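You operate a simulated robot arm through the tools that you are given. There is no shell and no other tool.

You run a simulated robot arm. Do the job below in one go: nothing can be reset, and whatever is moved stays where it is left.

## Task
Set the controls near the top of the steel bench. At the end: the right gold knob is turned to 1; the left red ring is turned to loose; the left gold knob is turned to 1; the right red ring is turned to loose; whatever was shut is shut again. Leave all else as you found it, and nothing knocked over.

Only the result counts: the job must be done as asked and must still hold three seconds after the hand-in. Knocking over, shifting, dropping, spilling or breaking anything else fails it.

## Robot
A 7-joint arm with a two-finger parallel gripper, fixed in place. Base frame: the origin is on the floor under the middle of its stand, x ahead of it, y to its left, z up; the work surface is at about z = 89. Units: cm, degrees, N and s.
With the tool pointing down near the work surface it reaches from about 40 to 90 cm from the base axis. Its first joint turns from -143.0 to 143.0 degrees. Payload 3 kg.
Tool frame: the origin (TCP) lies between the finger pads and is the grasp point; the fingertips stand 3 cm ahead of it; z points along the fingers, y is the line along which they close. Largest opening 9.4 cm; finger width 2.8, thickness 1; the body of the gripper, 5 by 9.6 cm, starts 5.5 cm behind the TCP.
Orientation is that of the tool frame in the base frame, as a unit quaternion [w, x, y, z]. With the fingers straight down and closing along the base's y, the tool's x points along the base's -x, its y along +y and its z along -z.

## Interface
- The arm moves only by the tool step_arm. Its argument "commands" is a list of rows, each a list of 7 numbers: the shift along the tool's x, y, z in cm, then the turn, a rotation vector about the tool's x, y, z in degrees, then the finger opening in cm, from 0 to 9.4. In form: [[tx, ty, tz, wx, wy, wz, gripper], ...]. A call has 1 to 20 rows; each row is the pose to reach, as a shift and turn from the pose commanded when the call began, along the tool's axes at that moment. Each row takes 0.2 s and may step no farther than 5 cm and 8.6 degrees from the row before; otherwise, or with a gripper value out of range, the whole call is refused. Where a pose cannot be reached the arm comes as near as it can. A force on the tool above 40 N (or 10 N above the force at the start of the call, whichever is more), or a blocked arm, ends the call early, and 0.2 s more pass. Each finger travels about 7.2 cm/s and halts on what it meets, pressing with about 29 N; the grip force reading is that of the motor and also rises with nothing between the fingers. The clock runs only during rows and for 0.2 s after the last one: add rows that repeat a pose to give the fingers time. The reply holds the time, the measured pose of the TCP, the force on the tool along the base axes, the opening and the grip force, in the units named above and with some noise, with the torque about the TCP (base axes, N m) and any sound that the robot's microphone picked up, and new pictures: "show" is both (left out), scene, wrist or none.
- Cameras (640 x 400 px; columns grow to the right, rows downward): "scene" is fixed at [7.36, 49.45, 161.49]; the picture's right is [-0.71, -0.71, 0.00], its down [-0.35, 0.34, -0.87] and it looks along [0.62, -0.62, -0.49] (base axes); focal length 351 px, centre (320, 200). "wrist" rides on the gripper at [7.6, 1.4, -10.3] in the tool frame; the picture's right is [-0.18, 0.98, 0.00], its down [-0.75, -0.14, -0.64] and it looks along [-0.63, -0.12, 0.77] (tool axes); focal length 243 px, centre (320, 200). There is no depth. A picture from a camera that has moved, and an enlarged one, comes with that camera's place and axes in the base frame and with its lens. The place of the scene camera against the robot may be out by one fixed shift of up to 2.5 cm in any direction.
- zoom(camera, box): a new picture of the part [left, top, right, bottom] of that camera's present view, enlarged. No time passes.
- finish_job(): hands the job in; it is judged then, once.

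Places have to be worked out from the pictures, the camera data and where the tool is seen. Open the gripper and draw the arm clear of the work before you hand the job in, unless the task says otherwise.

The tools are called after "Request:" as name(argument=value, ...) on one line, values as JSON. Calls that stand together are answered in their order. step_arm: Moves the arm, as the interface text tells. Its arguments: {"type":"object","properties":{"commands":{"type":"array","items":{"type":"array","items":{"type":"number"}}},"show":{"type":"string","enum":["both","scene","wrist","none"]}},"required":["commands"]} The other tools are called the same way: zoom (camera, box) takes an enlarged picture of a part of a camera's view; finish_job () hands the job in.

At the start:

```text
t: 0.0
ee_pos: [44.97, -1.46, 136.33]
tool_rot: [0.0, 0.0, 1.0, 0.0]
wrist_force: [0.2, -0.1, -1.2]
torque: [0.0, -0.01, -0.03]
finger_gap: 9.44
grip_force: 0.0
```

scene: 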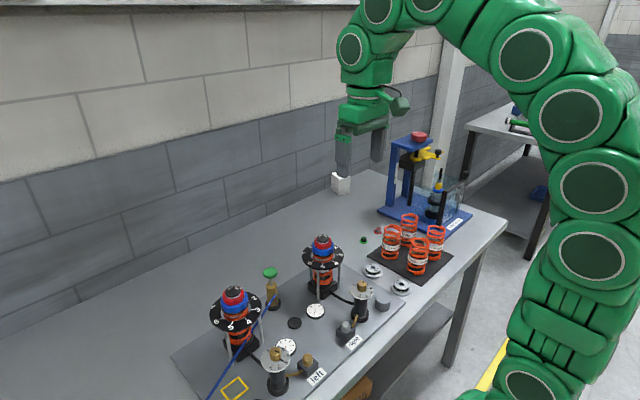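
wrist: 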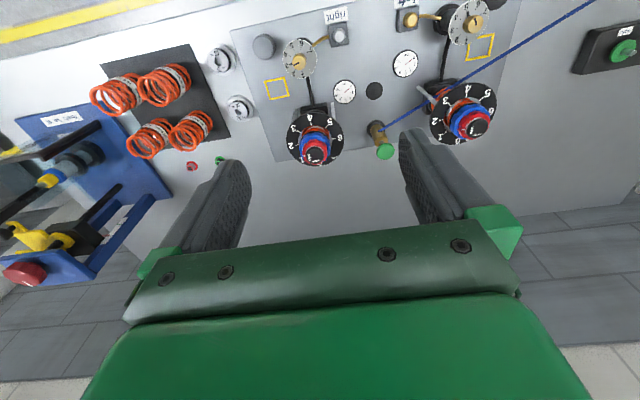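

I'll first look closer at the controls on the plate in both views before moving.

Request:
zoom(camera="scene", box=[160, 220, 420, 400])

Request:
zoom(camera="wrist", box=[230, 0, 530, 190])

Request:
zoom(camera="scene", box=[200, 230, 300, 400])

Request:
zoom(camera="scene", box=[280, 220, 400, 360])

```text
2.22 times, centred on (290, 310) of scene
camera zoom: at [7.36, 49.45, 161.49], right [-0.71, -0.71, 0.0], down [-0.35, 0.34, -0.87], along [0.62, -0.62, -0.49], focal length 780 px, centre (387, -44)
```

zoom: 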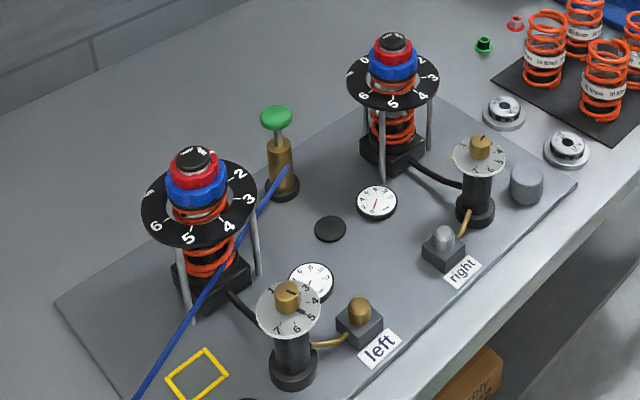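

```text
2.11 times, centred on (380, 95) of wrist
camera zoom: at [37.42, -0.01, 146.49], right [0.18, 0.98, 0.0], down [0.75, -0.14, 0.64], along [0.63, -0.12, -0.77], focal length 511 px, centre (194, 421)
```

zoom: 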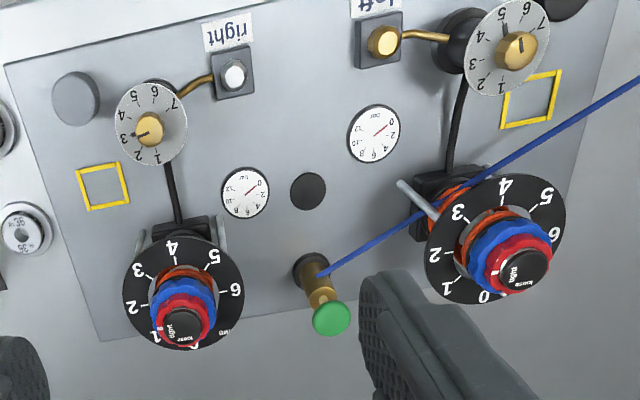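

```text
2.35 times, centred on (250, 315) of scene
camera zoom: at [7.36, 49.45, 161.49], right [-0.71, -0.71, 0.0], down [-0.35, 0.34, -0.87], along [0.62, -0.62, -0.49], focal length 826 px, centre (485, -71)
```

zoom: 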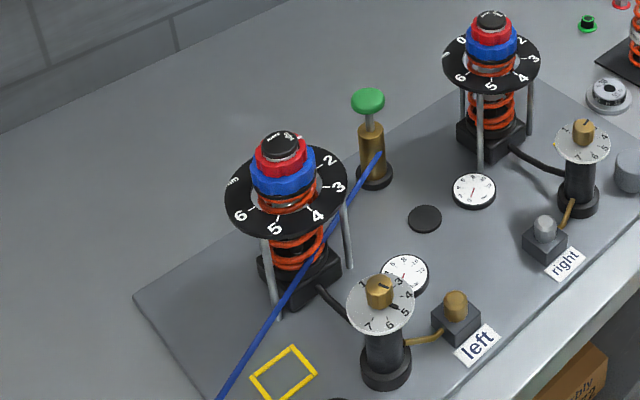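

```text
2.86 times, centred on (340, 290) of scene
camera zoom: at [7.36, 49.45, 161.49], right [-0.71, -0.71, 0.0], down [-0.35, 0.34, -0.87], along [0.62, -0.62, -0.49], focal length 1003 px, centre (263, -57)
```

zoom: 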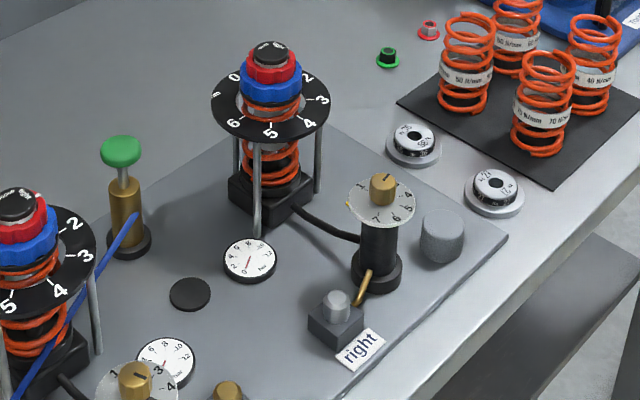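

I want to read the labels and identify the green button box and the remaining items, so I take a few more zooms.

Request:
zoom(camera="wrist", box=[560, 0, 640, 80])

Request:
zoom(camera="wrist", box=[430, 80, 510, 150])

Request:
zoom(camera="wrist", box=[280, 100, 360, 170])

Request:
zoom(camera="scene", box=[240, 330, 340, 400])

```text
5.00 times, centred on (600, 40) of wrist
camera zoom: at [37.42, -0.01, 146.49], right [0.18, 0.98, 0.0], down [0.75, -0.14, 0.64], along [0.63, -0.12, -0.77], focal length 1213 px, centre (-1080, 1000)
```

zoom: 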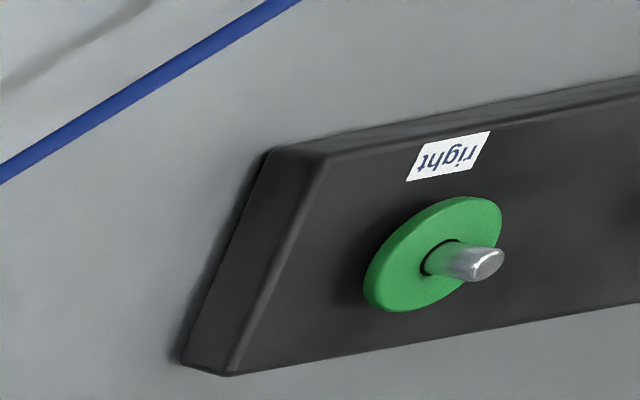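

```text
5.71 times, centred on (470, 115) of wrist
camera zoom: at [37.42, -0.01, 146.49], right [0.18, 0.98, 0.0], down [0.75, -0.14, 0.64], along [0.63, -0.12, -0.77], focal length 1386 px, centre (-537, 686)
```

zoom: 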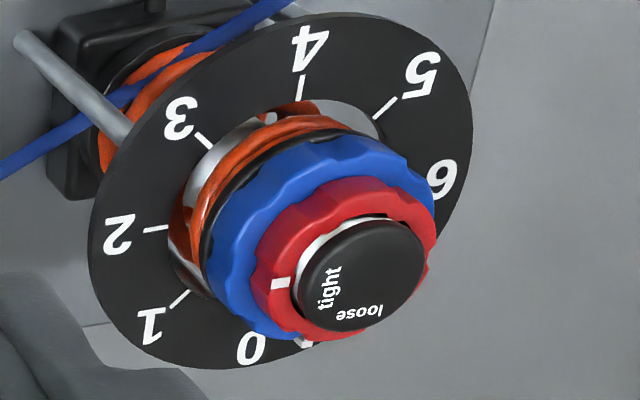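

```text
5.71 times, centred on (320, 135) of wrist
camera zoom: at [37.42, -0.01, 146.49], right [0.18, 0.98, 0.0], down [0.75, -0.14, 0.64], along [0.63, -0.12, -0.77], focal length 1386 px, centre (320, 571)
```

zoom: 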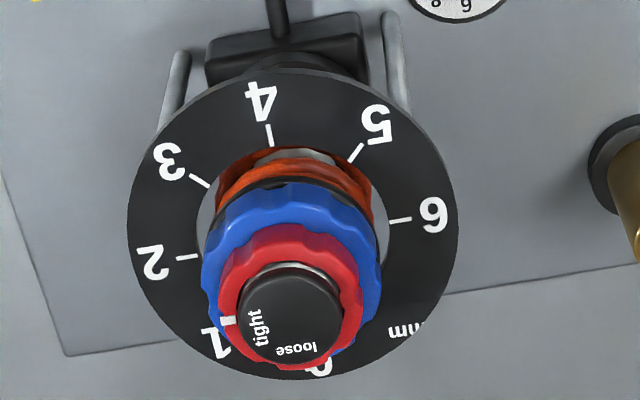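

```text
5.71 times, centred on (290, 365) of scene
camera zoom: at [7.36, 49.45, 161.49], right [-0.71, -0.71, 0.0], down [-0.35, 0.34, -0.87], along [0.62, -0.62, -0.49], focal length 2006 px, centre (491, -743)
```

zoom: 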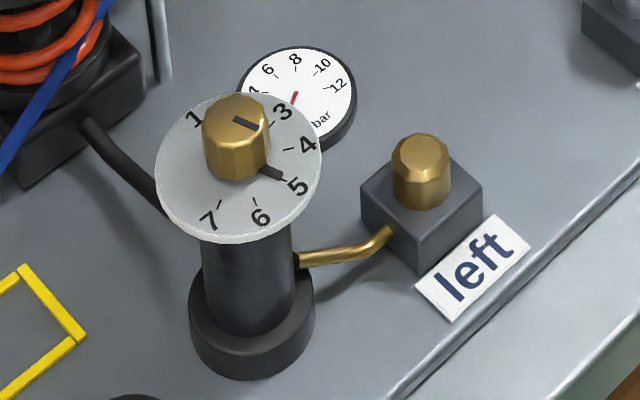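

The red rings both have their white mark at "tight", left gold knob appears to point near 5 and the right near 3. I'll shift the arm toward +y, staying high, to see the rest of the bench and the left unit.

Request:
step_arm(commands=[[0, 4, 0, 0, 0, 0, 9.4], [0, 8, 0, 0, 0, 0, 9.4], [0, 12, 0, 0, 0, 0, 9.4], [0, 16, 0, 0, 0, 0, 9.4], [0, 20, 0, 0, 0, 0, 9.4], [0, 24, 0, 0, 0, 0, 9.4], [0, 24, 0, 0, 0, 0, 9.4]], show="both")

```text
t: 1.6
ee_pos: [45.32, 21.9, 135.57]
tool_rot: [0.0, 0.0, 1.0, -0.001]
wrist_force: [0.3, 0.3, -0.2]
torque: [-0.02, 0.01, -0.02]
finger_gap: 9.4
grip_force: 0.0
out of reach, approached as far as the arm can: row 6, 7
camera wrist: at [37.83, 23.23, 145.68], right [0.18, 0.98, 0.0], down [0.75, -0.14, 0.64], along [0.63, -0.12, -0.77], focal length 243 px, centre (320, 200)
```

scene: 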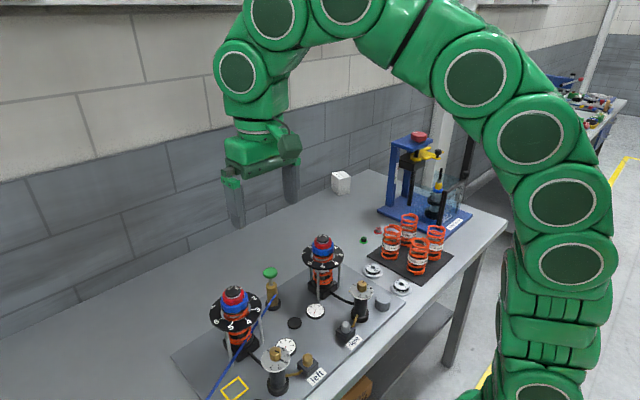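
wrist: 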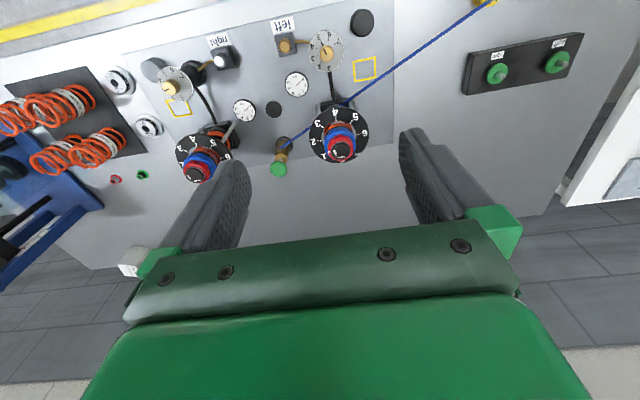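

From here I can see the left unit and the box with two green parts; I zoom in on them.

Request:
zoom(camera="wrist", box=[460, 30, 590, 100])

Request:
zoom(camera="wrist", box=[260, 10, 400, 100])

Request:
zoom(camera="wrist", box=[130, 30, 260, 120])

Request:
zoom(camera="wrist", box=[260, 90, 400, 180])

```text
4.92 times, centred on (525, 65) of wrist
camera zoom: at [37.83, 23.23, 145.68], right [0.18, 0.98, 0.0], down [0.75, -0.14, 0.64], along [0.63, -0.12, -0.77], focal length 1194 px, centre (-689, 865)
```

zoom: 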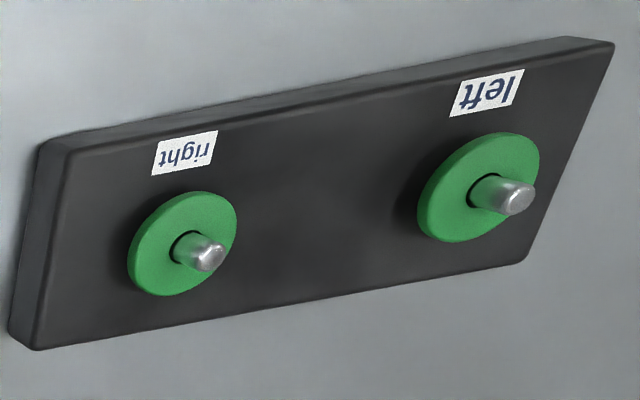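

```text
4.44 times, centred on (330, 55) of wrist
camera zoom: at [37.83, 23.23, 145.68], right [0.18, 0.98, 0.0], down [0.75, -0.14, 0.64], along [0.63, -0.12, -0.77], focal length 1078 px, centre (276, 844)
```

zoom: 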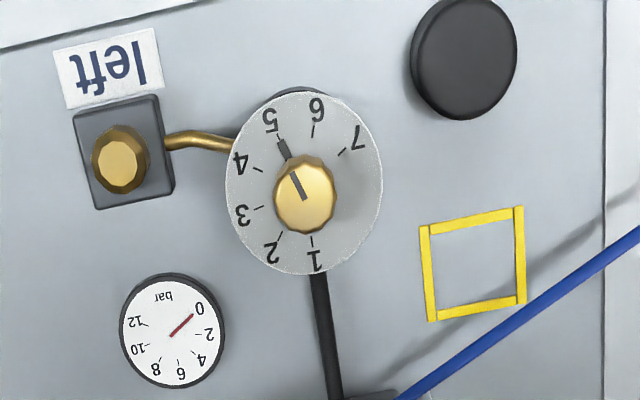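

```text
4.44 times, centred on (195, 75) of wrist
camera zoom: at [37.83, 23.23, 145.68], right [0.18, 0.98, 0.0], down [0.75, -0.14, 0.64], along [0.63, -0.12, -0.77], focal length 1078 px, centre (876, 756)
```

zoom: 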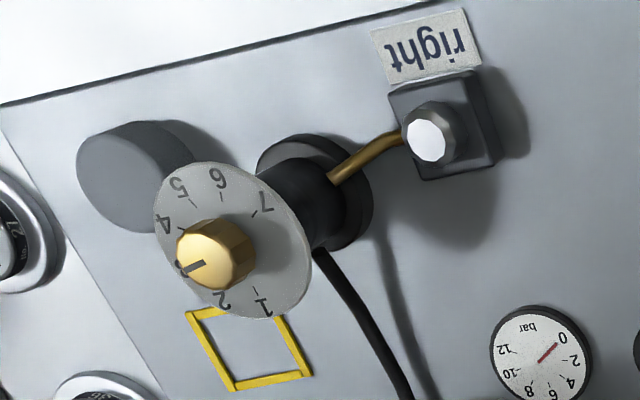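

```text
4.44 times, centred on (330, 135) of wrist
camera zoom: at [37.83, 23.23, 145.68], right [0.18, 0.98, 0.0], down [0.75, -0.14, 0.64], along [0.63, -0.12, -0.77], focal length 1078 px, centre (276, 489)
```

zoom: 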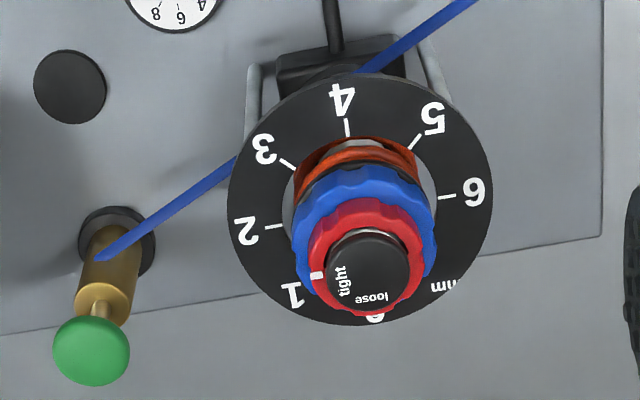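

The stereo estimate puts the left cap top near (59.1, 23.2, 106.9), right shock near (59, -5), and the knobs near (45, 23) and (45, -5). Zooming on the scene camera to measure ring heights.

Request:
zoom(camera="scene", box=[205, 280, 269, 320])

Request:
zoom(camera="scene", box=[291, 230, 355, 270])

Request:
zoom(camera="scene", box=[330, 275, 394, 315])

Request:
zoom(camera="wrist", box=[170, 125, 250, 185])

```text
10.00 times, centred on (237, 300) of scene
camera zoom: at [7.36, 49.45, 161.49], right [-0.71, -0.71, 0.0], down [-0.35, 0.34, -0.87], along [0.62, -0.62, -0.49], focal length 3511 px, centre (1150, -800)
```

zoom: 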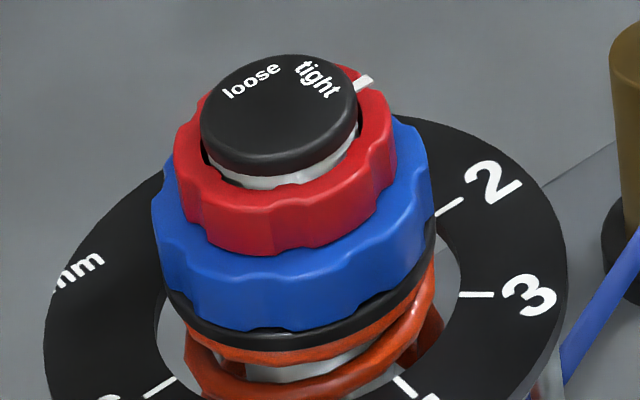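

```text
10.00 times, centred on (323, 250) of scene
camera zoom: at [7.36, 49.45, 161.49], right [-0.71, -0.71, 0.0], down [-0.35, 0.34, -0.87], along [0.62, -0.62, -0.49], focal length 3511 px, centre (290, -300)
```

zoom: 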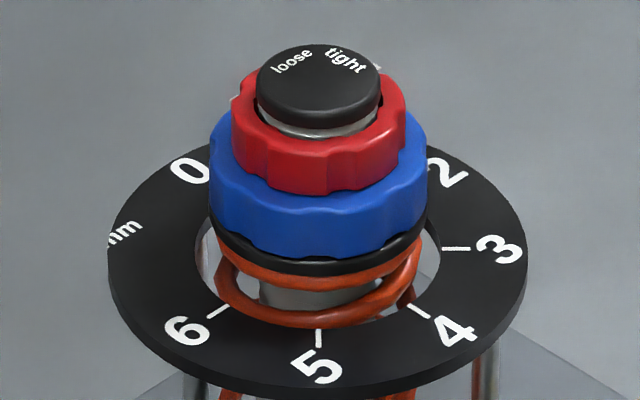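

```text
10.00 times, centred on (362, 295) of scene
camera zoom: at [7.36, 49.45, 161.49], right [-0.71, -0.71, 0.0], down [-0.35, 0.34, -0.87], along [0.62, -0.62, -0.49], focal length 3511 px, centre (-100, -750)
```

zoom: 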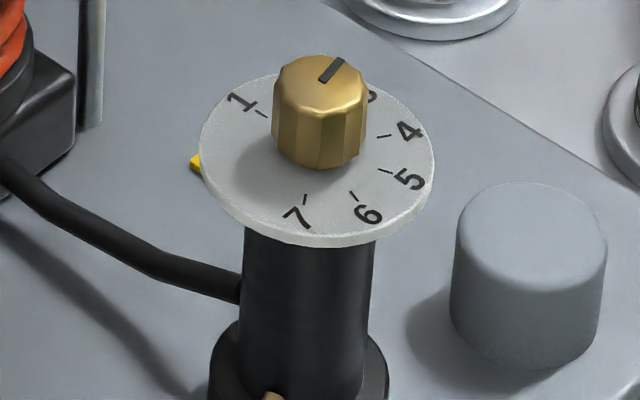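

```text
6.67 times, centred on (210, 155) of wrist
camera zoom: at [37.83, 23.23, 145.68], right [0.18, 0.98, 0.0], down [0.75, -0.14, 0.64], along [0.63, -0.12, -0.77], focal length 1618 px, centre (1053, 500)
```

zoom: 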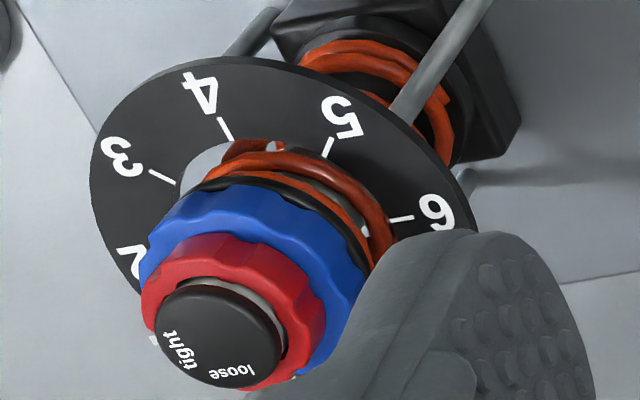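

Knob tops sit about z 99.5 and the red ring spans roughly z 104.7–105.7 with the cap top at 106.9. I'll descend above the left gold knob to about z 112 for a close view.

Request:
step_arm(commands=[[0, 0.4, 4, 0, 0, 0, 9.4], [0, 0.4, 8, 0, 0, 0, 9.4], [0, 0.4, 12, 0, 0, 0, 9.4], [0, 0.4, 16, 0, 0, 0, 9.4], [0, 0.4, 20, 0, 0, 0, 9.4], [0, 0.4, 24, 0, 0, 0, 9.4], [0, 0.4, 24, 0, 0, 0, 9.4]], show="both")

```text
t: 3.2
ee_pos: [45.11, 22.2, 111.52]
tool_rot: [0.0, 0.0, 1.0, -0.001]
wrist_force: [-0.4, -0.3, 0.4]
torque: [0.01, 0.0, 0.03]
finger_gap: 9.39
grip_force: 0.1
camera wrist: at [37.6, 23.56, 121.69], right [0.18, 0.98, 0.0], down [0.75, -0.14, 0.64], along [0.63, -0.12, -0.77], focal length 243 px, centre (320, 200)
```

scene: 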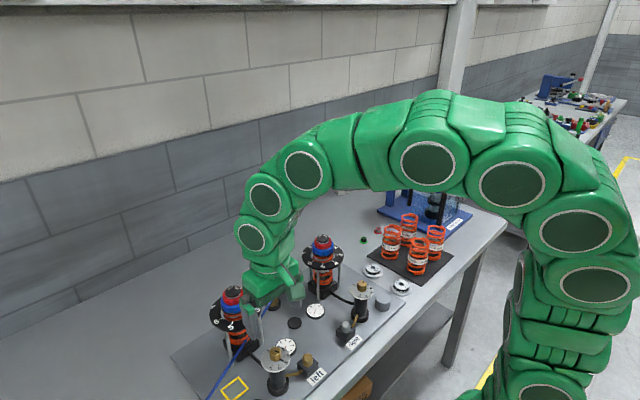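
wrist: 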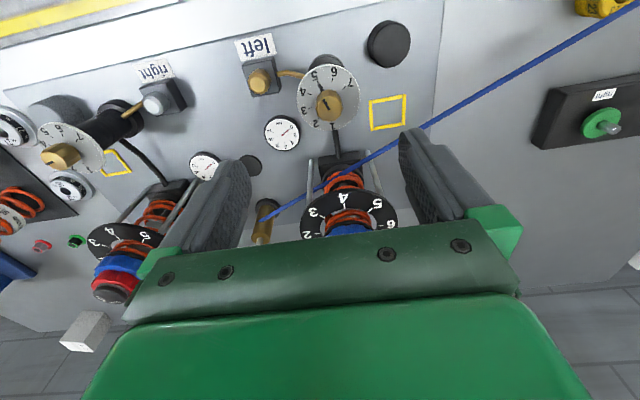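

The hose passes at about z 95 near (55, 24), clear of the knob area. Zooming to measure the left knob and dial precisely.

Request:
zoom(camera="wrist", box=[288, 55, 368, 135])

Request:
zoom(camera="scene", box=[235, 335, 325, 400])

```text
5.00 times, centred on (328, 95) of wrist
camera zoom: at [37.6, 23.56, 121.69], right [0.18, 0.98, 0.0], down [0.75, -0.14, 0.64], along [0.63, -0.12, -0.77], focal length 1213 px, centre (280, 725)
```

zoom: 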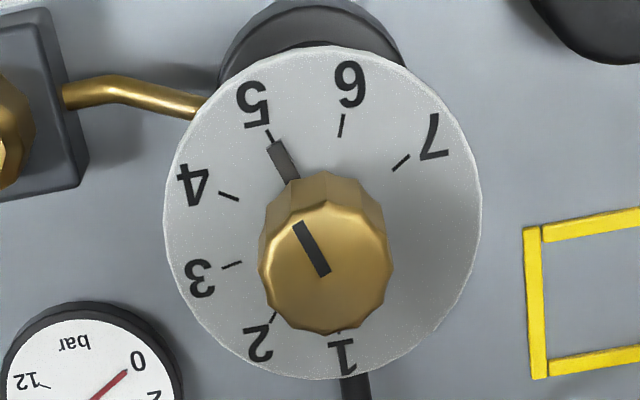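

```text
6.15 times, centred on (280, 368) of scene
camera zoom: at [7.36, 49.45, 161.49], right [-0.71, -0.71, 0.0], down [-0.35, 0.34, -0.87], along [0.62, -0.62, -0.49], focal length 2160 px, centre (566, -831)
```

zoom: 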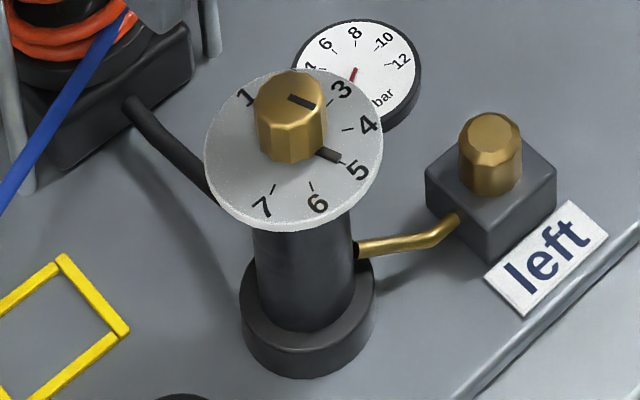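

The left knob is at about (45.2, 23.0), top near z 99.7, dial near 97.9, pointer at 5; 1 lies counter-clockwise (from above) by about 160°. I'll centre over the knob and pre-rotate the wrist clockwise by 80° while still high.

Request:
step_arm(commands=[[-0.1, 0.8, 0, 0, 0, 8, 7], [-0.1, 0.8, 0, 0, 0, 16, 6], [-0.1, 0.8, 0, 0, 0, 24, 5], [-0.1, 0.8, 0, 0, 0, 32, 5], [-0.1, 0.8, 0, 0, 0, 40, 5], [-0.1, 0.8, 0, 0, 0, 48, 5], [-0.1, 0.8, 0, 0, 0, 56, 5], [-0.1, 0.8, 0, 0, 0, 64, 5], [-0.1, 0.8, 0, 0, 0, 72, 5], [-0.1, 0.8, 0, 0, 0, 80, 5], [-0.1, 0.8, 0, 0, 0, 80, 5]], show="both")

```text
t: 5.6
ee_pos: [45.34, 23.06, 111.47]
tool_rot: [0.0, 0.643, 0.766, -0.001]
wrist_force: [0.4, -0.1, 0.5]
torque: [-0.01, -0.02, 0.0]
finger_gap: 4.98
grip_force: 0.1
camera wrist: at [45.56, 30.74, 121.73], right [1.0, -0.01, 0.0], down [-0.01, -0.77, 0.64], along [-0.01, -0.64, -0.77], focal length 243 px, centre (320, 200)
```

scene: 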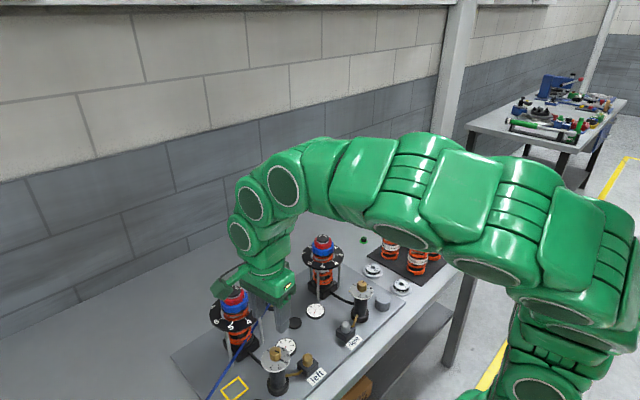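
wrist: 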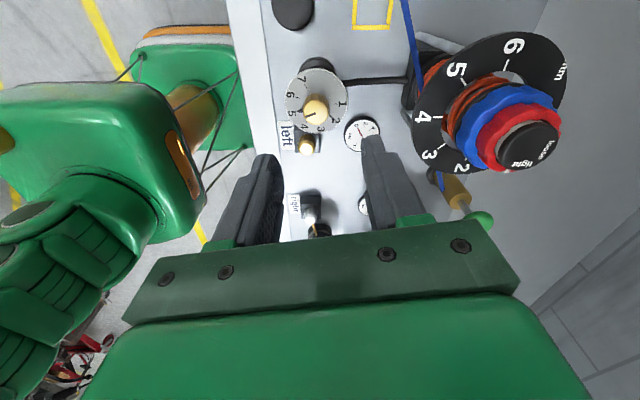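

This side view gives good parallax; I zoom in on the knob and on the left shock ring for precise positions.

Request:
zoom(camera="wrist", box=[276, 60, 356, 140])

Request:
zoom(camera="wrist", box=[420, 80, 580, 180])

```text
5.00 times, centred on (316, 100) of wrist
camera zoom: at [45.56, 30.74, 121.73], right [1.0, -0.01, 0.0], down [-0.01, -0.77, 0.64], along [-0.01, -0.64, -0.77], focal length 1213 px, centre (340, 700)
```

zoom: 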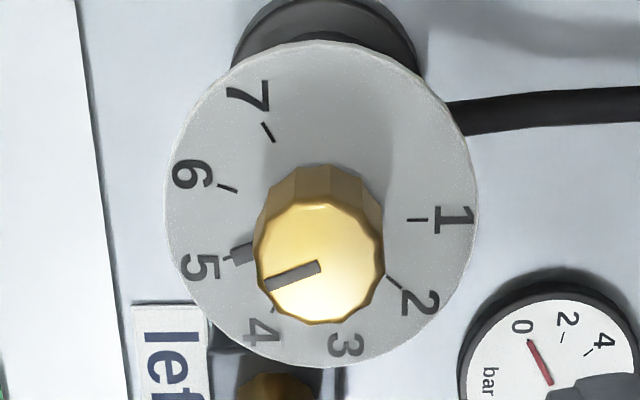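

```text
4.00 times, centred on (500, 130) of wrist
camera zoom: at [45.56, 30.74, 121.73], right [1.0, -0.01, 0.0], down [-0.01, -0.77, 0.64], along [-0.01, -0.64, -0.77], focal length 970 px, centre (-400, 480)
```

zoom: 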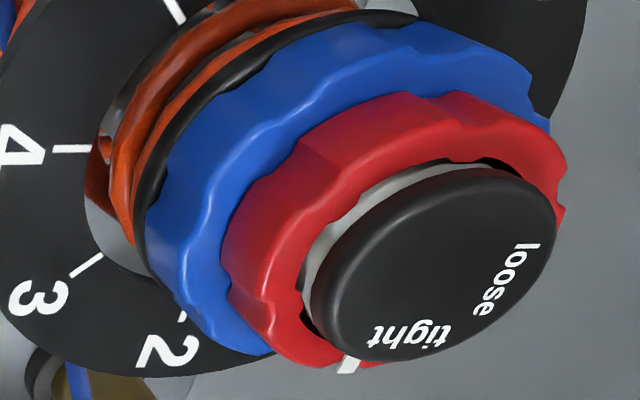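

Combining views: left knob axis at (45.1, 23.0), top z≈100.3, dial z≈97.5. I'll lower so the fingertips stop around z 98.7, clear of the pointer and dial, with the fingers still open.

Request:
step_arm(commands=[[0.03, -0.2, 4, 0, 0, 0, 5], [0.03, -0.2, 7.5, 0, 0, 0, 5], [0.03, -0.2, 9.7, 0, 0, 0, 5], [0.03, -0.2, 9.7, 0, 0, 0, 5]], show="both")

```text
t: 6.6
ee_pos: [45.24, 23.07, 102.03]
tool_rot: [0.001, 0.643, 0.766, 0.0]
wrist_force: [0.3, 0.4, -0.4]
torque: [0.01, 0.0, -0.01]
finger_gap: 4.96
grip_force: 0.0
camera wrist: at [45.39, 30.88, 112.09], right [1.0, -0.01, 0.0], down [-0.01, -0.77, 0.64], along [-0.01, -0.64, -0.77], focal length 243 px, centre (320, 200)
```

scene: 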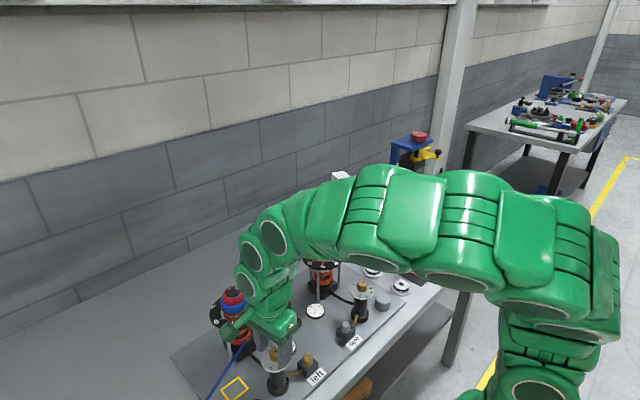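
wrist: 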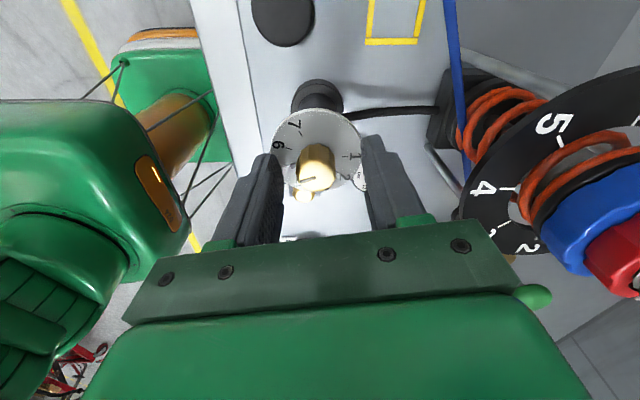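

Request:
zoom(camera="wrist", box=[240, 90, 400, 200])

Request:
zoom(camera="scene", box=[210, 280, 340, 400])

```text
3.64 times, centred on (320, 145) of wrist
camera zoom: at [45.39, 30.88, 112.09], right [1.0, -0.01, 0.0], down [-0.01, -0.77, 0.64], along [-0.01, -0.64, -0.77], focal length 882 px, centre (320, 400)
```

zoom: 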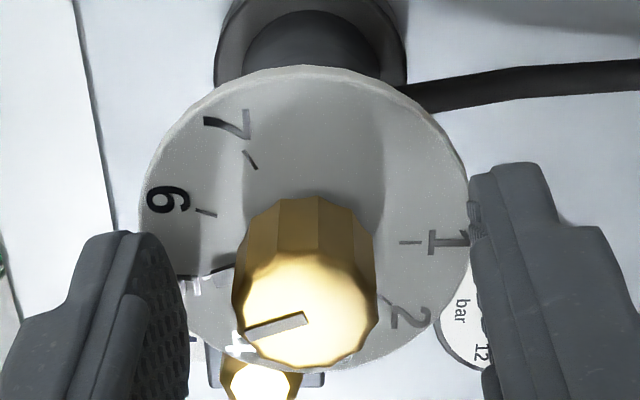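

```text
3.33 times, centred on (275, 340) of scene
camera zoom: at [7.36, 49.45, 161.49], right [-0.71, -0.71, 0.0], down [-0.35, 0.34, -0.87], along [0.62, -0.62, -0.49], focal length 1170 px, centre (470, -267)
```

zoom: 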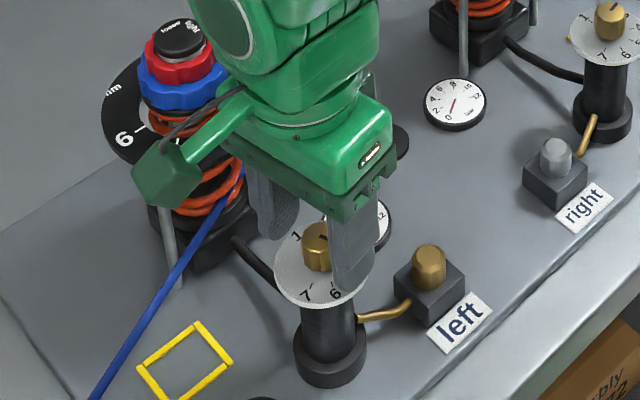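

The knob is centred between the fingers (top about z 100.5). I lower 0.4 cm and close on it.

Request:
step_arm(commands=[[0, 0, 0.4, 0, 0, 0, 5], [0, 0, 0.4, 0, 0, 0, 3], [0, 0, 0.4, 0, 0, 0, 1], [0, 0, 0.4, 0, 0, 0, 0], [0, 0, 0.4, 0, 0, 0, 0]], show="wrist")

```text
t: 7.6
ee_pos: [45.03, 23.08, 101.53]
tool_rot: [-0.002, 0.643, 0.766, -0.001]
wrist_force: [-11.8, -2.2, 5.2]
torque: [0.0, -0.15, 0.02]
finger_gap: 2.36
grip_force: 29.4
stopped in row 4: the force on the tool passed its limit at 42 N (the readings are from after the stop); the commanded pose is now the measured one
camera wrist: at [45.22, 30.8, 111.68], right [1.0, -0.01, -0.01], down [0.0, -0.77, 0.64], along [-0.01, -0.64, -0.77], focal length 243 px, centre (320, 200)
```

wrist: 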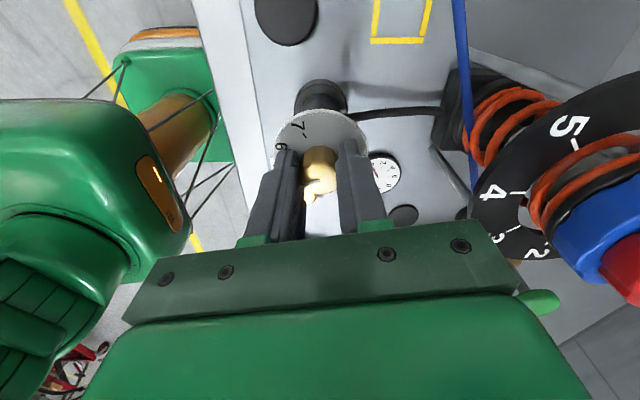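

Gripped at 2.36 cm with a residual -12 N side load, so the true axis is slightly toward -x. I start the counter-clockwise turn with a small shift to relieve it, 40° first.

Request:
step_arm(commands=[[0, -0.05, 0, 0, 0, 0, 0], [0, -0.05, 0, 0, 0, -8, 0], [0, -0.05, 0, 0, 0, -16, 0], [0, -0.05, 0, 0, 0, -24, 0], [0, -0.05, 0, 0, 0, -32, 0], [0, -0.05, 0, 0, 0, -40, 0], [0, -0.05, 0, 0, 0, -40, 0]], show="both")

```text
t: 9.2
ee_pos: [44.96, 22.99, 101.69]
tool_rot: [-0.002, 0.342, 0.94, -0.003]
wrist_force: [-27.8, -10.5, 22.3]
torque: [-0.01, 0.37, 0.02]
finger_gap: 2.36
grip_force: 44.9
camera wrist: at [40.18, 29.01, 111.7], right [0.77, 0.64, -0.01], down [0.49, -0.59, 0.64], along [0.4, -0.5, -0.77], focal length 243 px, centre (320, 200)
```

scene: 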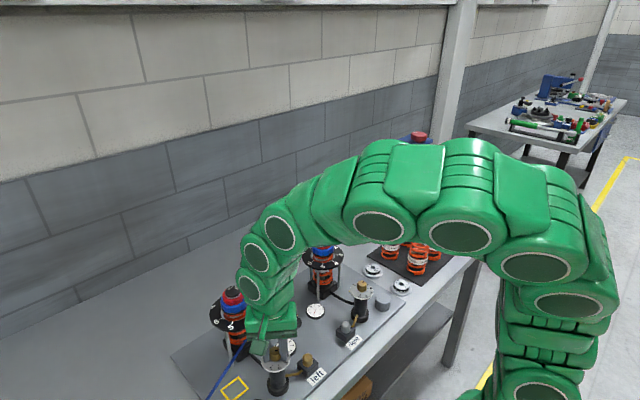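
wrist: 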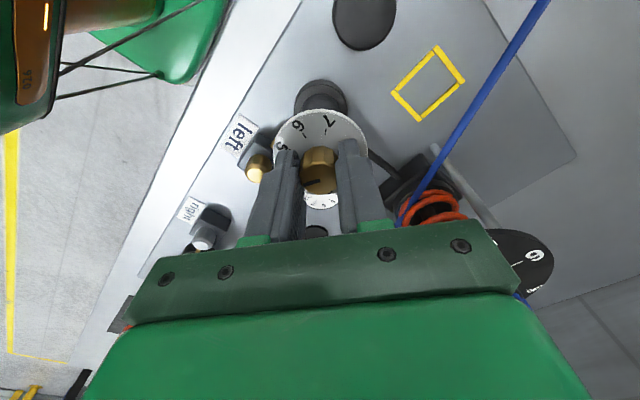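

The turn works (pointer followed to about 4), but side and vertical loads rose to about -28/-10/+22 N. I relieve by shifting slightly along the force direction and check.

Request:
step_arm(commands=[[0.05, -0.1, -0.15, 0, 0, 0, 0], [0.05, -0.1, -0.15, 0, 0, 0, 0]], show="none")

Request:
zoom(camera="wrist", box=[250, 90, 410, 220])

```text
t: 9.8
ee_pos: [44.95, 23.09, 101.61]
tool_rot: [-0.002, 0.342, 0.94, -0.001]
wrist_force: [3.9, 1.9, -32.7]
torque: [0.52, -0.4, 0.03]
finger_gap: 2.39
grip_force: 44.2
```

```text
3.08 times, centred on (330, 155) of wrist
camera zoom: at [40.17, 29.01, 111.77], right [0.77, 0.63, 0.0], down [0.49, -0.59, 0.64], along [0.4, -0.5, -0.77], focal length 746 px, centre (289, 338)
```

zoom: 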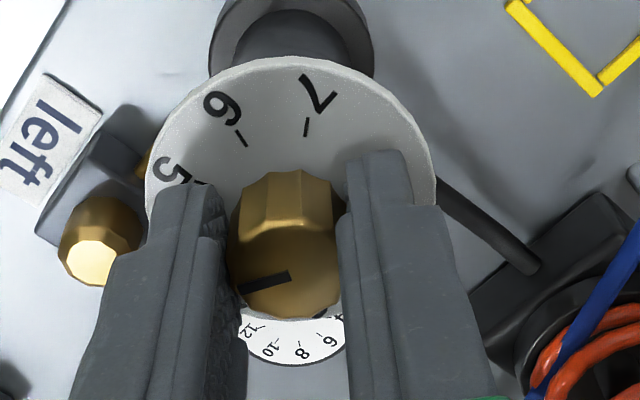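

Lateral load is relieved; the vertical now overshoots (-33 N for 0.15 cm), so I undo 0.09 cm of it and continue turning another 40°.

Request:
step_arm(commands=[[0, 0, 0.09, 0, 0, 0, 0], [0, 0, 0.09, 0, 0, -8, 0], [0, 0, 0.09, 0, 0, -16, 0], [0, 0, 0.09, 0, 0, -24, 0], [0, 0, 0.09, 0, 0, -32, 0], [0, 0, 0.09, 0, 0, -40, 0], [0, 0, 0.09, 0, 0, -40, 0]], show="wrist")

Request:
zoom(camera="wrist", box=[250, 90, 410, 220])

```text
t: 11.4
ee_pos: [44.93, 22.97, 101.61]
tool_rot: [-0.003, -0.001, 1.0, 0.0]
wrist_force: [7.7, -20.4, 27.7]
torque: [-0.14, 0.2, 0.02]
finger_gap: 2.34
grip_force: 45.1
camera wrist: at [37.44, 24.38, 111.79], right [0.18, 0.98, 0.0], down [0.76, -0.14, 0.64], along [0.63, -0.12, -0.77], focal length 243 px, centre (320, 200)
```

wrist: 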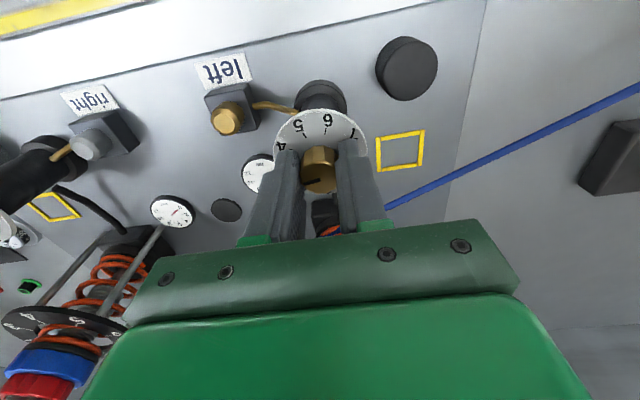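

```text
3.08 times, centred on (330, 155) of wrist
camera zoom: at [37.44, 24.38, 111.79], right [0.18, 0.98, 0.0], down [0.76, -0.14, 0.64], along [0.63, -0.12, -0.77], focal length 746 px, centre (289, 338)
```

zoom: 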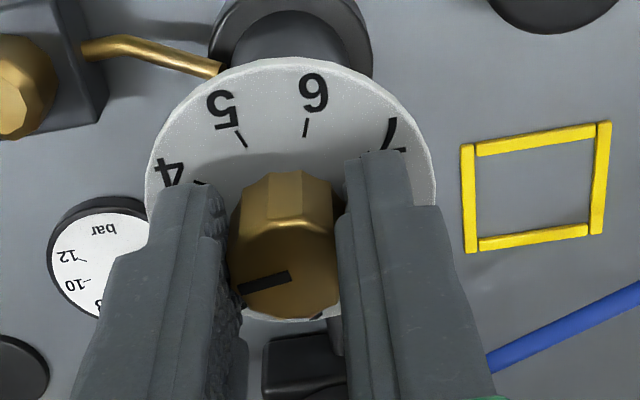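

The knob now points at 3. I relieve again (y -0.07, z +0.07) and turn another 40°.

Request:
step_arm(commands=[[-0.02, -0.07, -0.07, 0, 0, 0, 0], [-0.02, -0.07, -0.07, 0, 0, -8, 0], [-0.02, -0.07, -0.07, 0, 0, -16, 0], [-0.02, -0.07, -0.07, 0, 0, -24, 0], [-0.02, -0.07, -0.07, 0, 0, -32, 0], [-0.02, -0.07, -0.07, 0, 0, -40, 0], [-0.02, -0.07, -0.07, 0, 0, -40, 0]], show="wrist")

Request:
zoom(camera="wrist", box=[250, 90, 410, 220])

```text
t: 13.0
ee_pos: [44.92, 23.01, 101.62]
tool_rot: [-0.003, -0.343, 0.939, 0.0]
wrist_force: [21.1, -5.0, -27.8]
torque: [-0.43, -0.83, -0.03]
finger_gap: 2.35
grip_force: 45.1
camera wrist: at [38.31, 19.09, 111.84], right [-0.49, 0.87, 0.0], down [0.67, 0.38, 0.64], along [0.55, 0.31, -0.77], focal length 243 px, centre (320, 200)
```

wrist: 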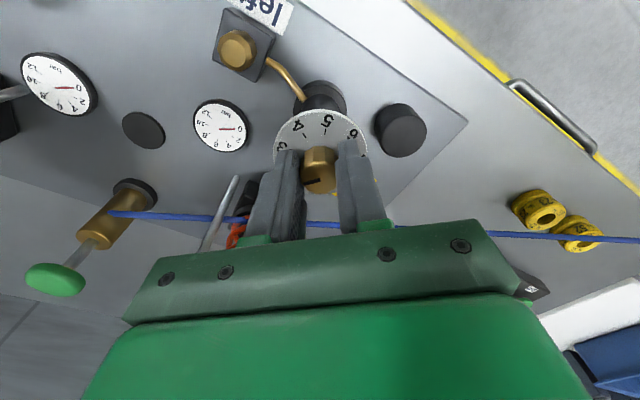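

```text
3.08 times, centred on (330, 155) of wrist
camera zoom: at [38.31, 19.09, 111.84], right [-0.49, 0.87, 0.0], down [0.67, 0.38, 0.64], along [0.55, 0.31, -0.77], focal length 746 px, centre (289, 338)
```

zoom: 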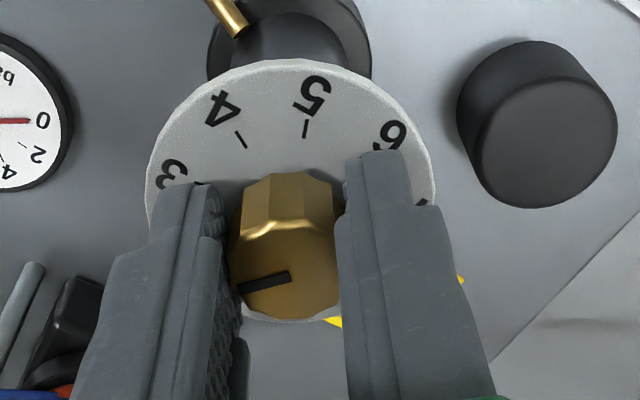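

Knob is at 2 now, with each 40° matching one number. I relieve the load and turn the last 40°.

Request:
step_arm(commands=[[-0.03, -0.04, 0.05, 0, 0, 0, 0], [-0.03, -0.04, 0.05, 0, 0, -8, 0], [-0.03, -0.04, 0.05, 0, 0, -16, 0], [-0.03, -0.04, 0.05, 0, 0, -24, 0], [-0.03, -0.04, 0.05, 0, 0, -32, 0], [-0.03, -0.04, 0.05, 0, 0, -40, 0], [-0.03, -0.04, 0.05, 0, 0, -40, 0]], show="wrist")

Request:
zoom(camera="wrist", box=[250, 90, 410, 220])

```text
t: 14.6
ee_pos: [44.96, 22.93, 101.62]
tool_rot: [-0.001, -0.644, 0.765, 0.001]
wrist_force: [12.0, -17.2, 28.6]
torque: [-0.45, -0.89, 0.02]
finger_gap: 2.35
grip_force: 44.4
camera wrist: at [42.39, 15.59, 111.78], right [-0.94, 0.35, 0.0], down [0.27, 0.72, 0.64], along [0.22, 0.6, -0.77], focal length 243 px, centre (320, 200)
```

wrist: 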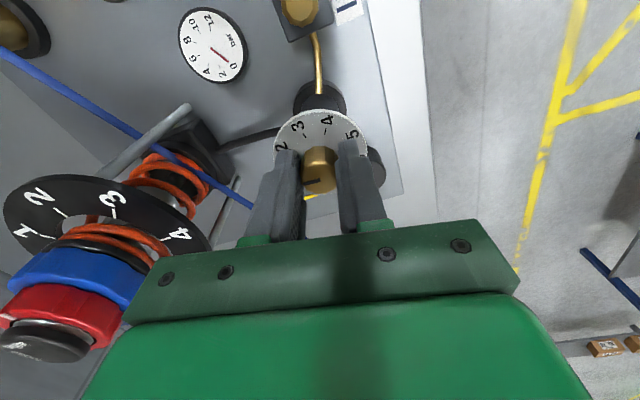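

```text
3.08 times, centred on (330, 155) of wrist
camera zoom: at [42.39, 15.59, 111.78], right [-0.94, 0.35, 0.0], down [0.27, 0.72, 0.64], along [0.22, 0.6, -0.77], focal length 746 px, centre (289, 338)
```

zoom: 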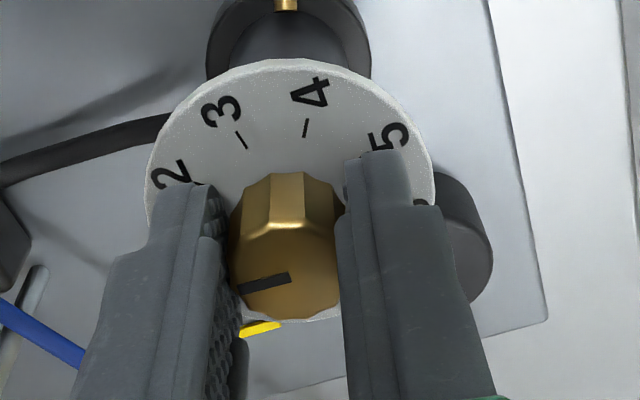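

The knob appears to be at 1. I relieve the load, open the fingers, then rise straight up to inspect.

Request:
step_arm(commands=[[0.04, -0.04, -0.07, 0, 0, 0, 0], [0.04, -0.04, -0.07, 0, 0, 0, 3], [0.04, -0.04, -0.07, 0, 0, 0, 5], [0.04, -0.04, -0.07, 0, 0, 0, 5], [0.04, -0.04, -4, 0, 0, 0, 5], [0.04, -0.04, -8, 0, 0, 0, 5], [0.04, -0.04, -10, 0, 0, 0, 5], [0.04, -0.04, -10, 0, 0, 0, 5]], show="wrist")

Request:
zoom(camera="wrist", box=[276, 55, 366, 145])

Request:
zoom(camera="scene", box=[235, 335, 325, 400])

```text
t: 16.4
ee_pos: [44.98, 22.98, 111.73]
tool_rot: [-0.002, -0.643, 0.766, 0.002]
wrist_force: [-0.6, -0.3, 0.7]
torque: [0.02, -0.01, 0.01]
finger_gap: 4.98
grip_force: 0.0
camera wrist: at [42.42, 15.67, 121.8], right [-0.94, 0.35, 0.01], down [0.27, 0.72, 0.64], along [0.22, 0.6, -0.77], focal length 243 px, centre (320, 200)
```

wrist: 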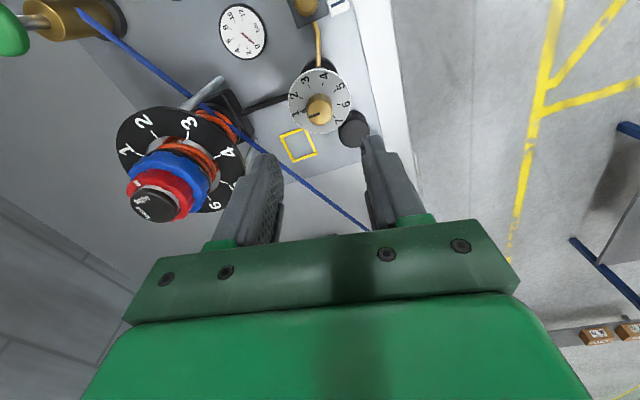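

```text
4.44 times, centred on (321, 100) of wrist
camera zoom: at [42.42, 15.67, 121.8], right [-0.94, 0.35, 0.01], down [0.27, 0.72, 0.64], along [0.22, 0.6, -0.77], focal length 1078 px, centre (316, 644)
```

zoom: 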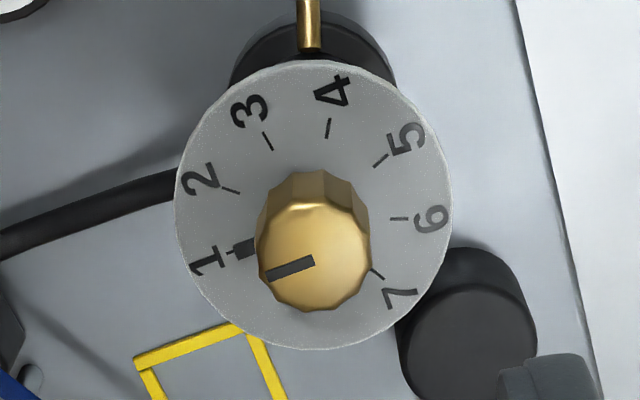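

```text
6.15 times, centred on (280, 368) of scene
camera zoom: at [7.36, 49.45, 161.49], right [-0.71, -0.71, 0.0], down [-0.35, 0.34, -0.87], along [0.62, -0.62, -0.49], focal length 2160 px, centre (566, -831)
```

zoom: 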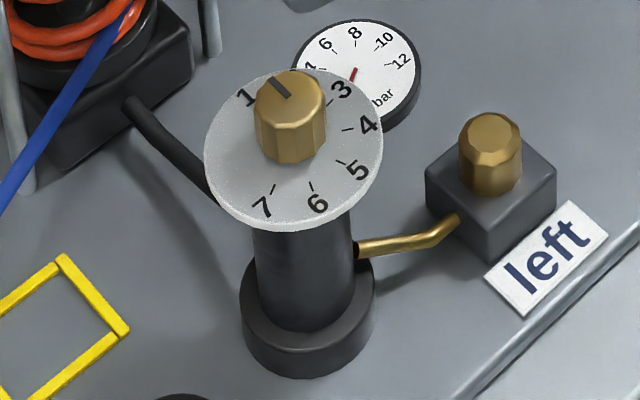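

Left gold knob now points exactly at 1. Next, the left red ring: I zoom on it in this view.

Request:
zoom(camera="wrist", box=[100, 140, 260, 240])

```text
4.00 times, centred on (180, 190) of wrist
camera zoom: at [42.42, 15.67, 121.8], right [-0.94, 0.35, 0.01], down [0.27, 0.72, 0.64], along [0.22, 0.6, -0.77], focal length 970 px, centre (880, 240)
```

zoom: 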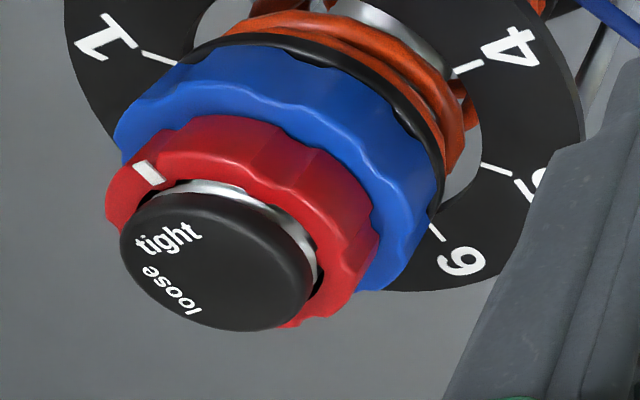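

I'll rise 5 cm, move over the left shock at about (59, 23.3), and rotate the wrist back so the turn can go from +35° to about -30°.

Request:
step_arm(commands=[[0, 0, -4, 0, 0, 4, 6], [-0.2, -1, -5, 0, 0, 12, 8], [-0.6, -3, -5, 0, 0, 20, 9.4], [-1, -5, -5, 0, 0, 28, 9.4], [-1.4, -7, -5, 0, 0, 36, 9.4], [-1.8, -9, -5, 0, 0, 44, 9.4], [-2.2, -11, -5, 0, 0, 52, 9.4], [-2.5, -12.5, -5, 0, 0, 60, 9.4], [-2.73, -13.74, -5, 0, 0, 68, 9.4], [-2.73, -13.74, -5, 0, 0, 76, 9.4], [-2.73, -13.74, -5, 0, 0, 84, 9.4], [-2.73, -13.74, -5, 0, 0, 92, 9.4], [-2.73, -13.74, -5, 0, 0, 100, 9.4], [-2.73, -13.74, -5, 0, 0, 108, 9.4], [-2.73, -13.74, -5, 0, 0, 115, 9.4], [-2.73, -13.74, -5, 0, 0, 115, 9.4]], show="both")

Request:
zoom(camera="wrist", box=[250, 90, 410, 190])

```text
t: 19.8
ee_pos: [59.05, 23.31, 116.53]
tool_rot: [-0.002, 0.301, 0.954, -0.001]
wrist_force: [0.0, 0.8, 0.0]
torque: [0.0, 0.02, -0.03]
finger_gap: 9.38
grip_force: 0.0
camera wrist: at [53.8, 28.77, 126.65], right [0.72, 0.7, 0.0], down [0.54, -0.55, 0.64], along [0.44, -0.46, -0.77], focal length 243 px, centre (320, 200)
```

scene: 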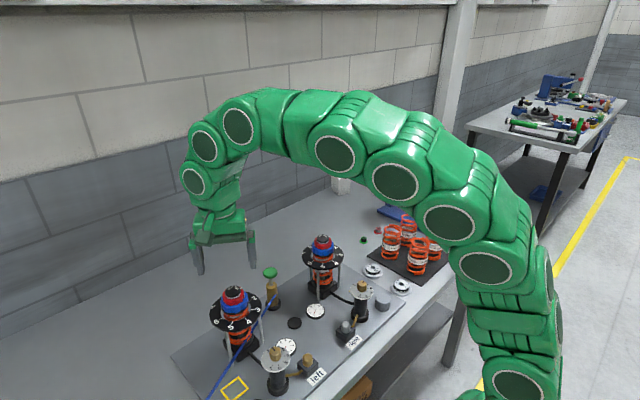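
wrist: 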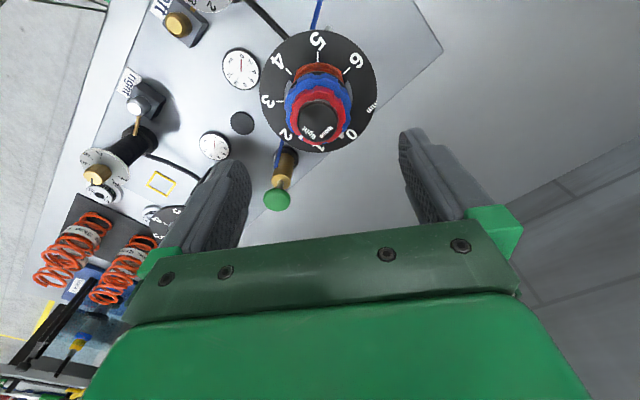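

```text
4.00 times, centred on (330, 140) of wrist
camera zoom: at [53.8, 28.77, 126.65], right [0.72, 0.7, 0.0], down [0.54, -0.55, 0.64], along [0.44, -0.46, -0.77], focal length 970 px, centre (280, 440)
```

zoom: 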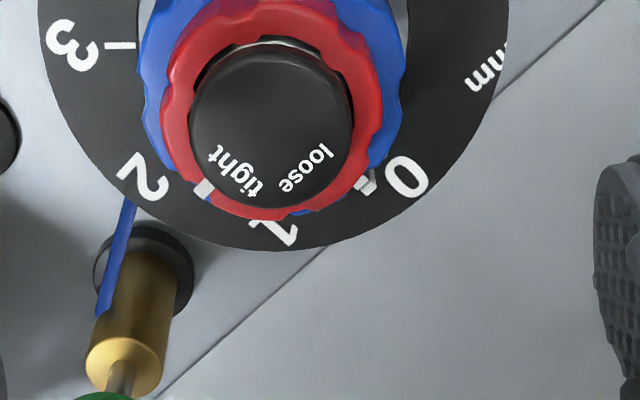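

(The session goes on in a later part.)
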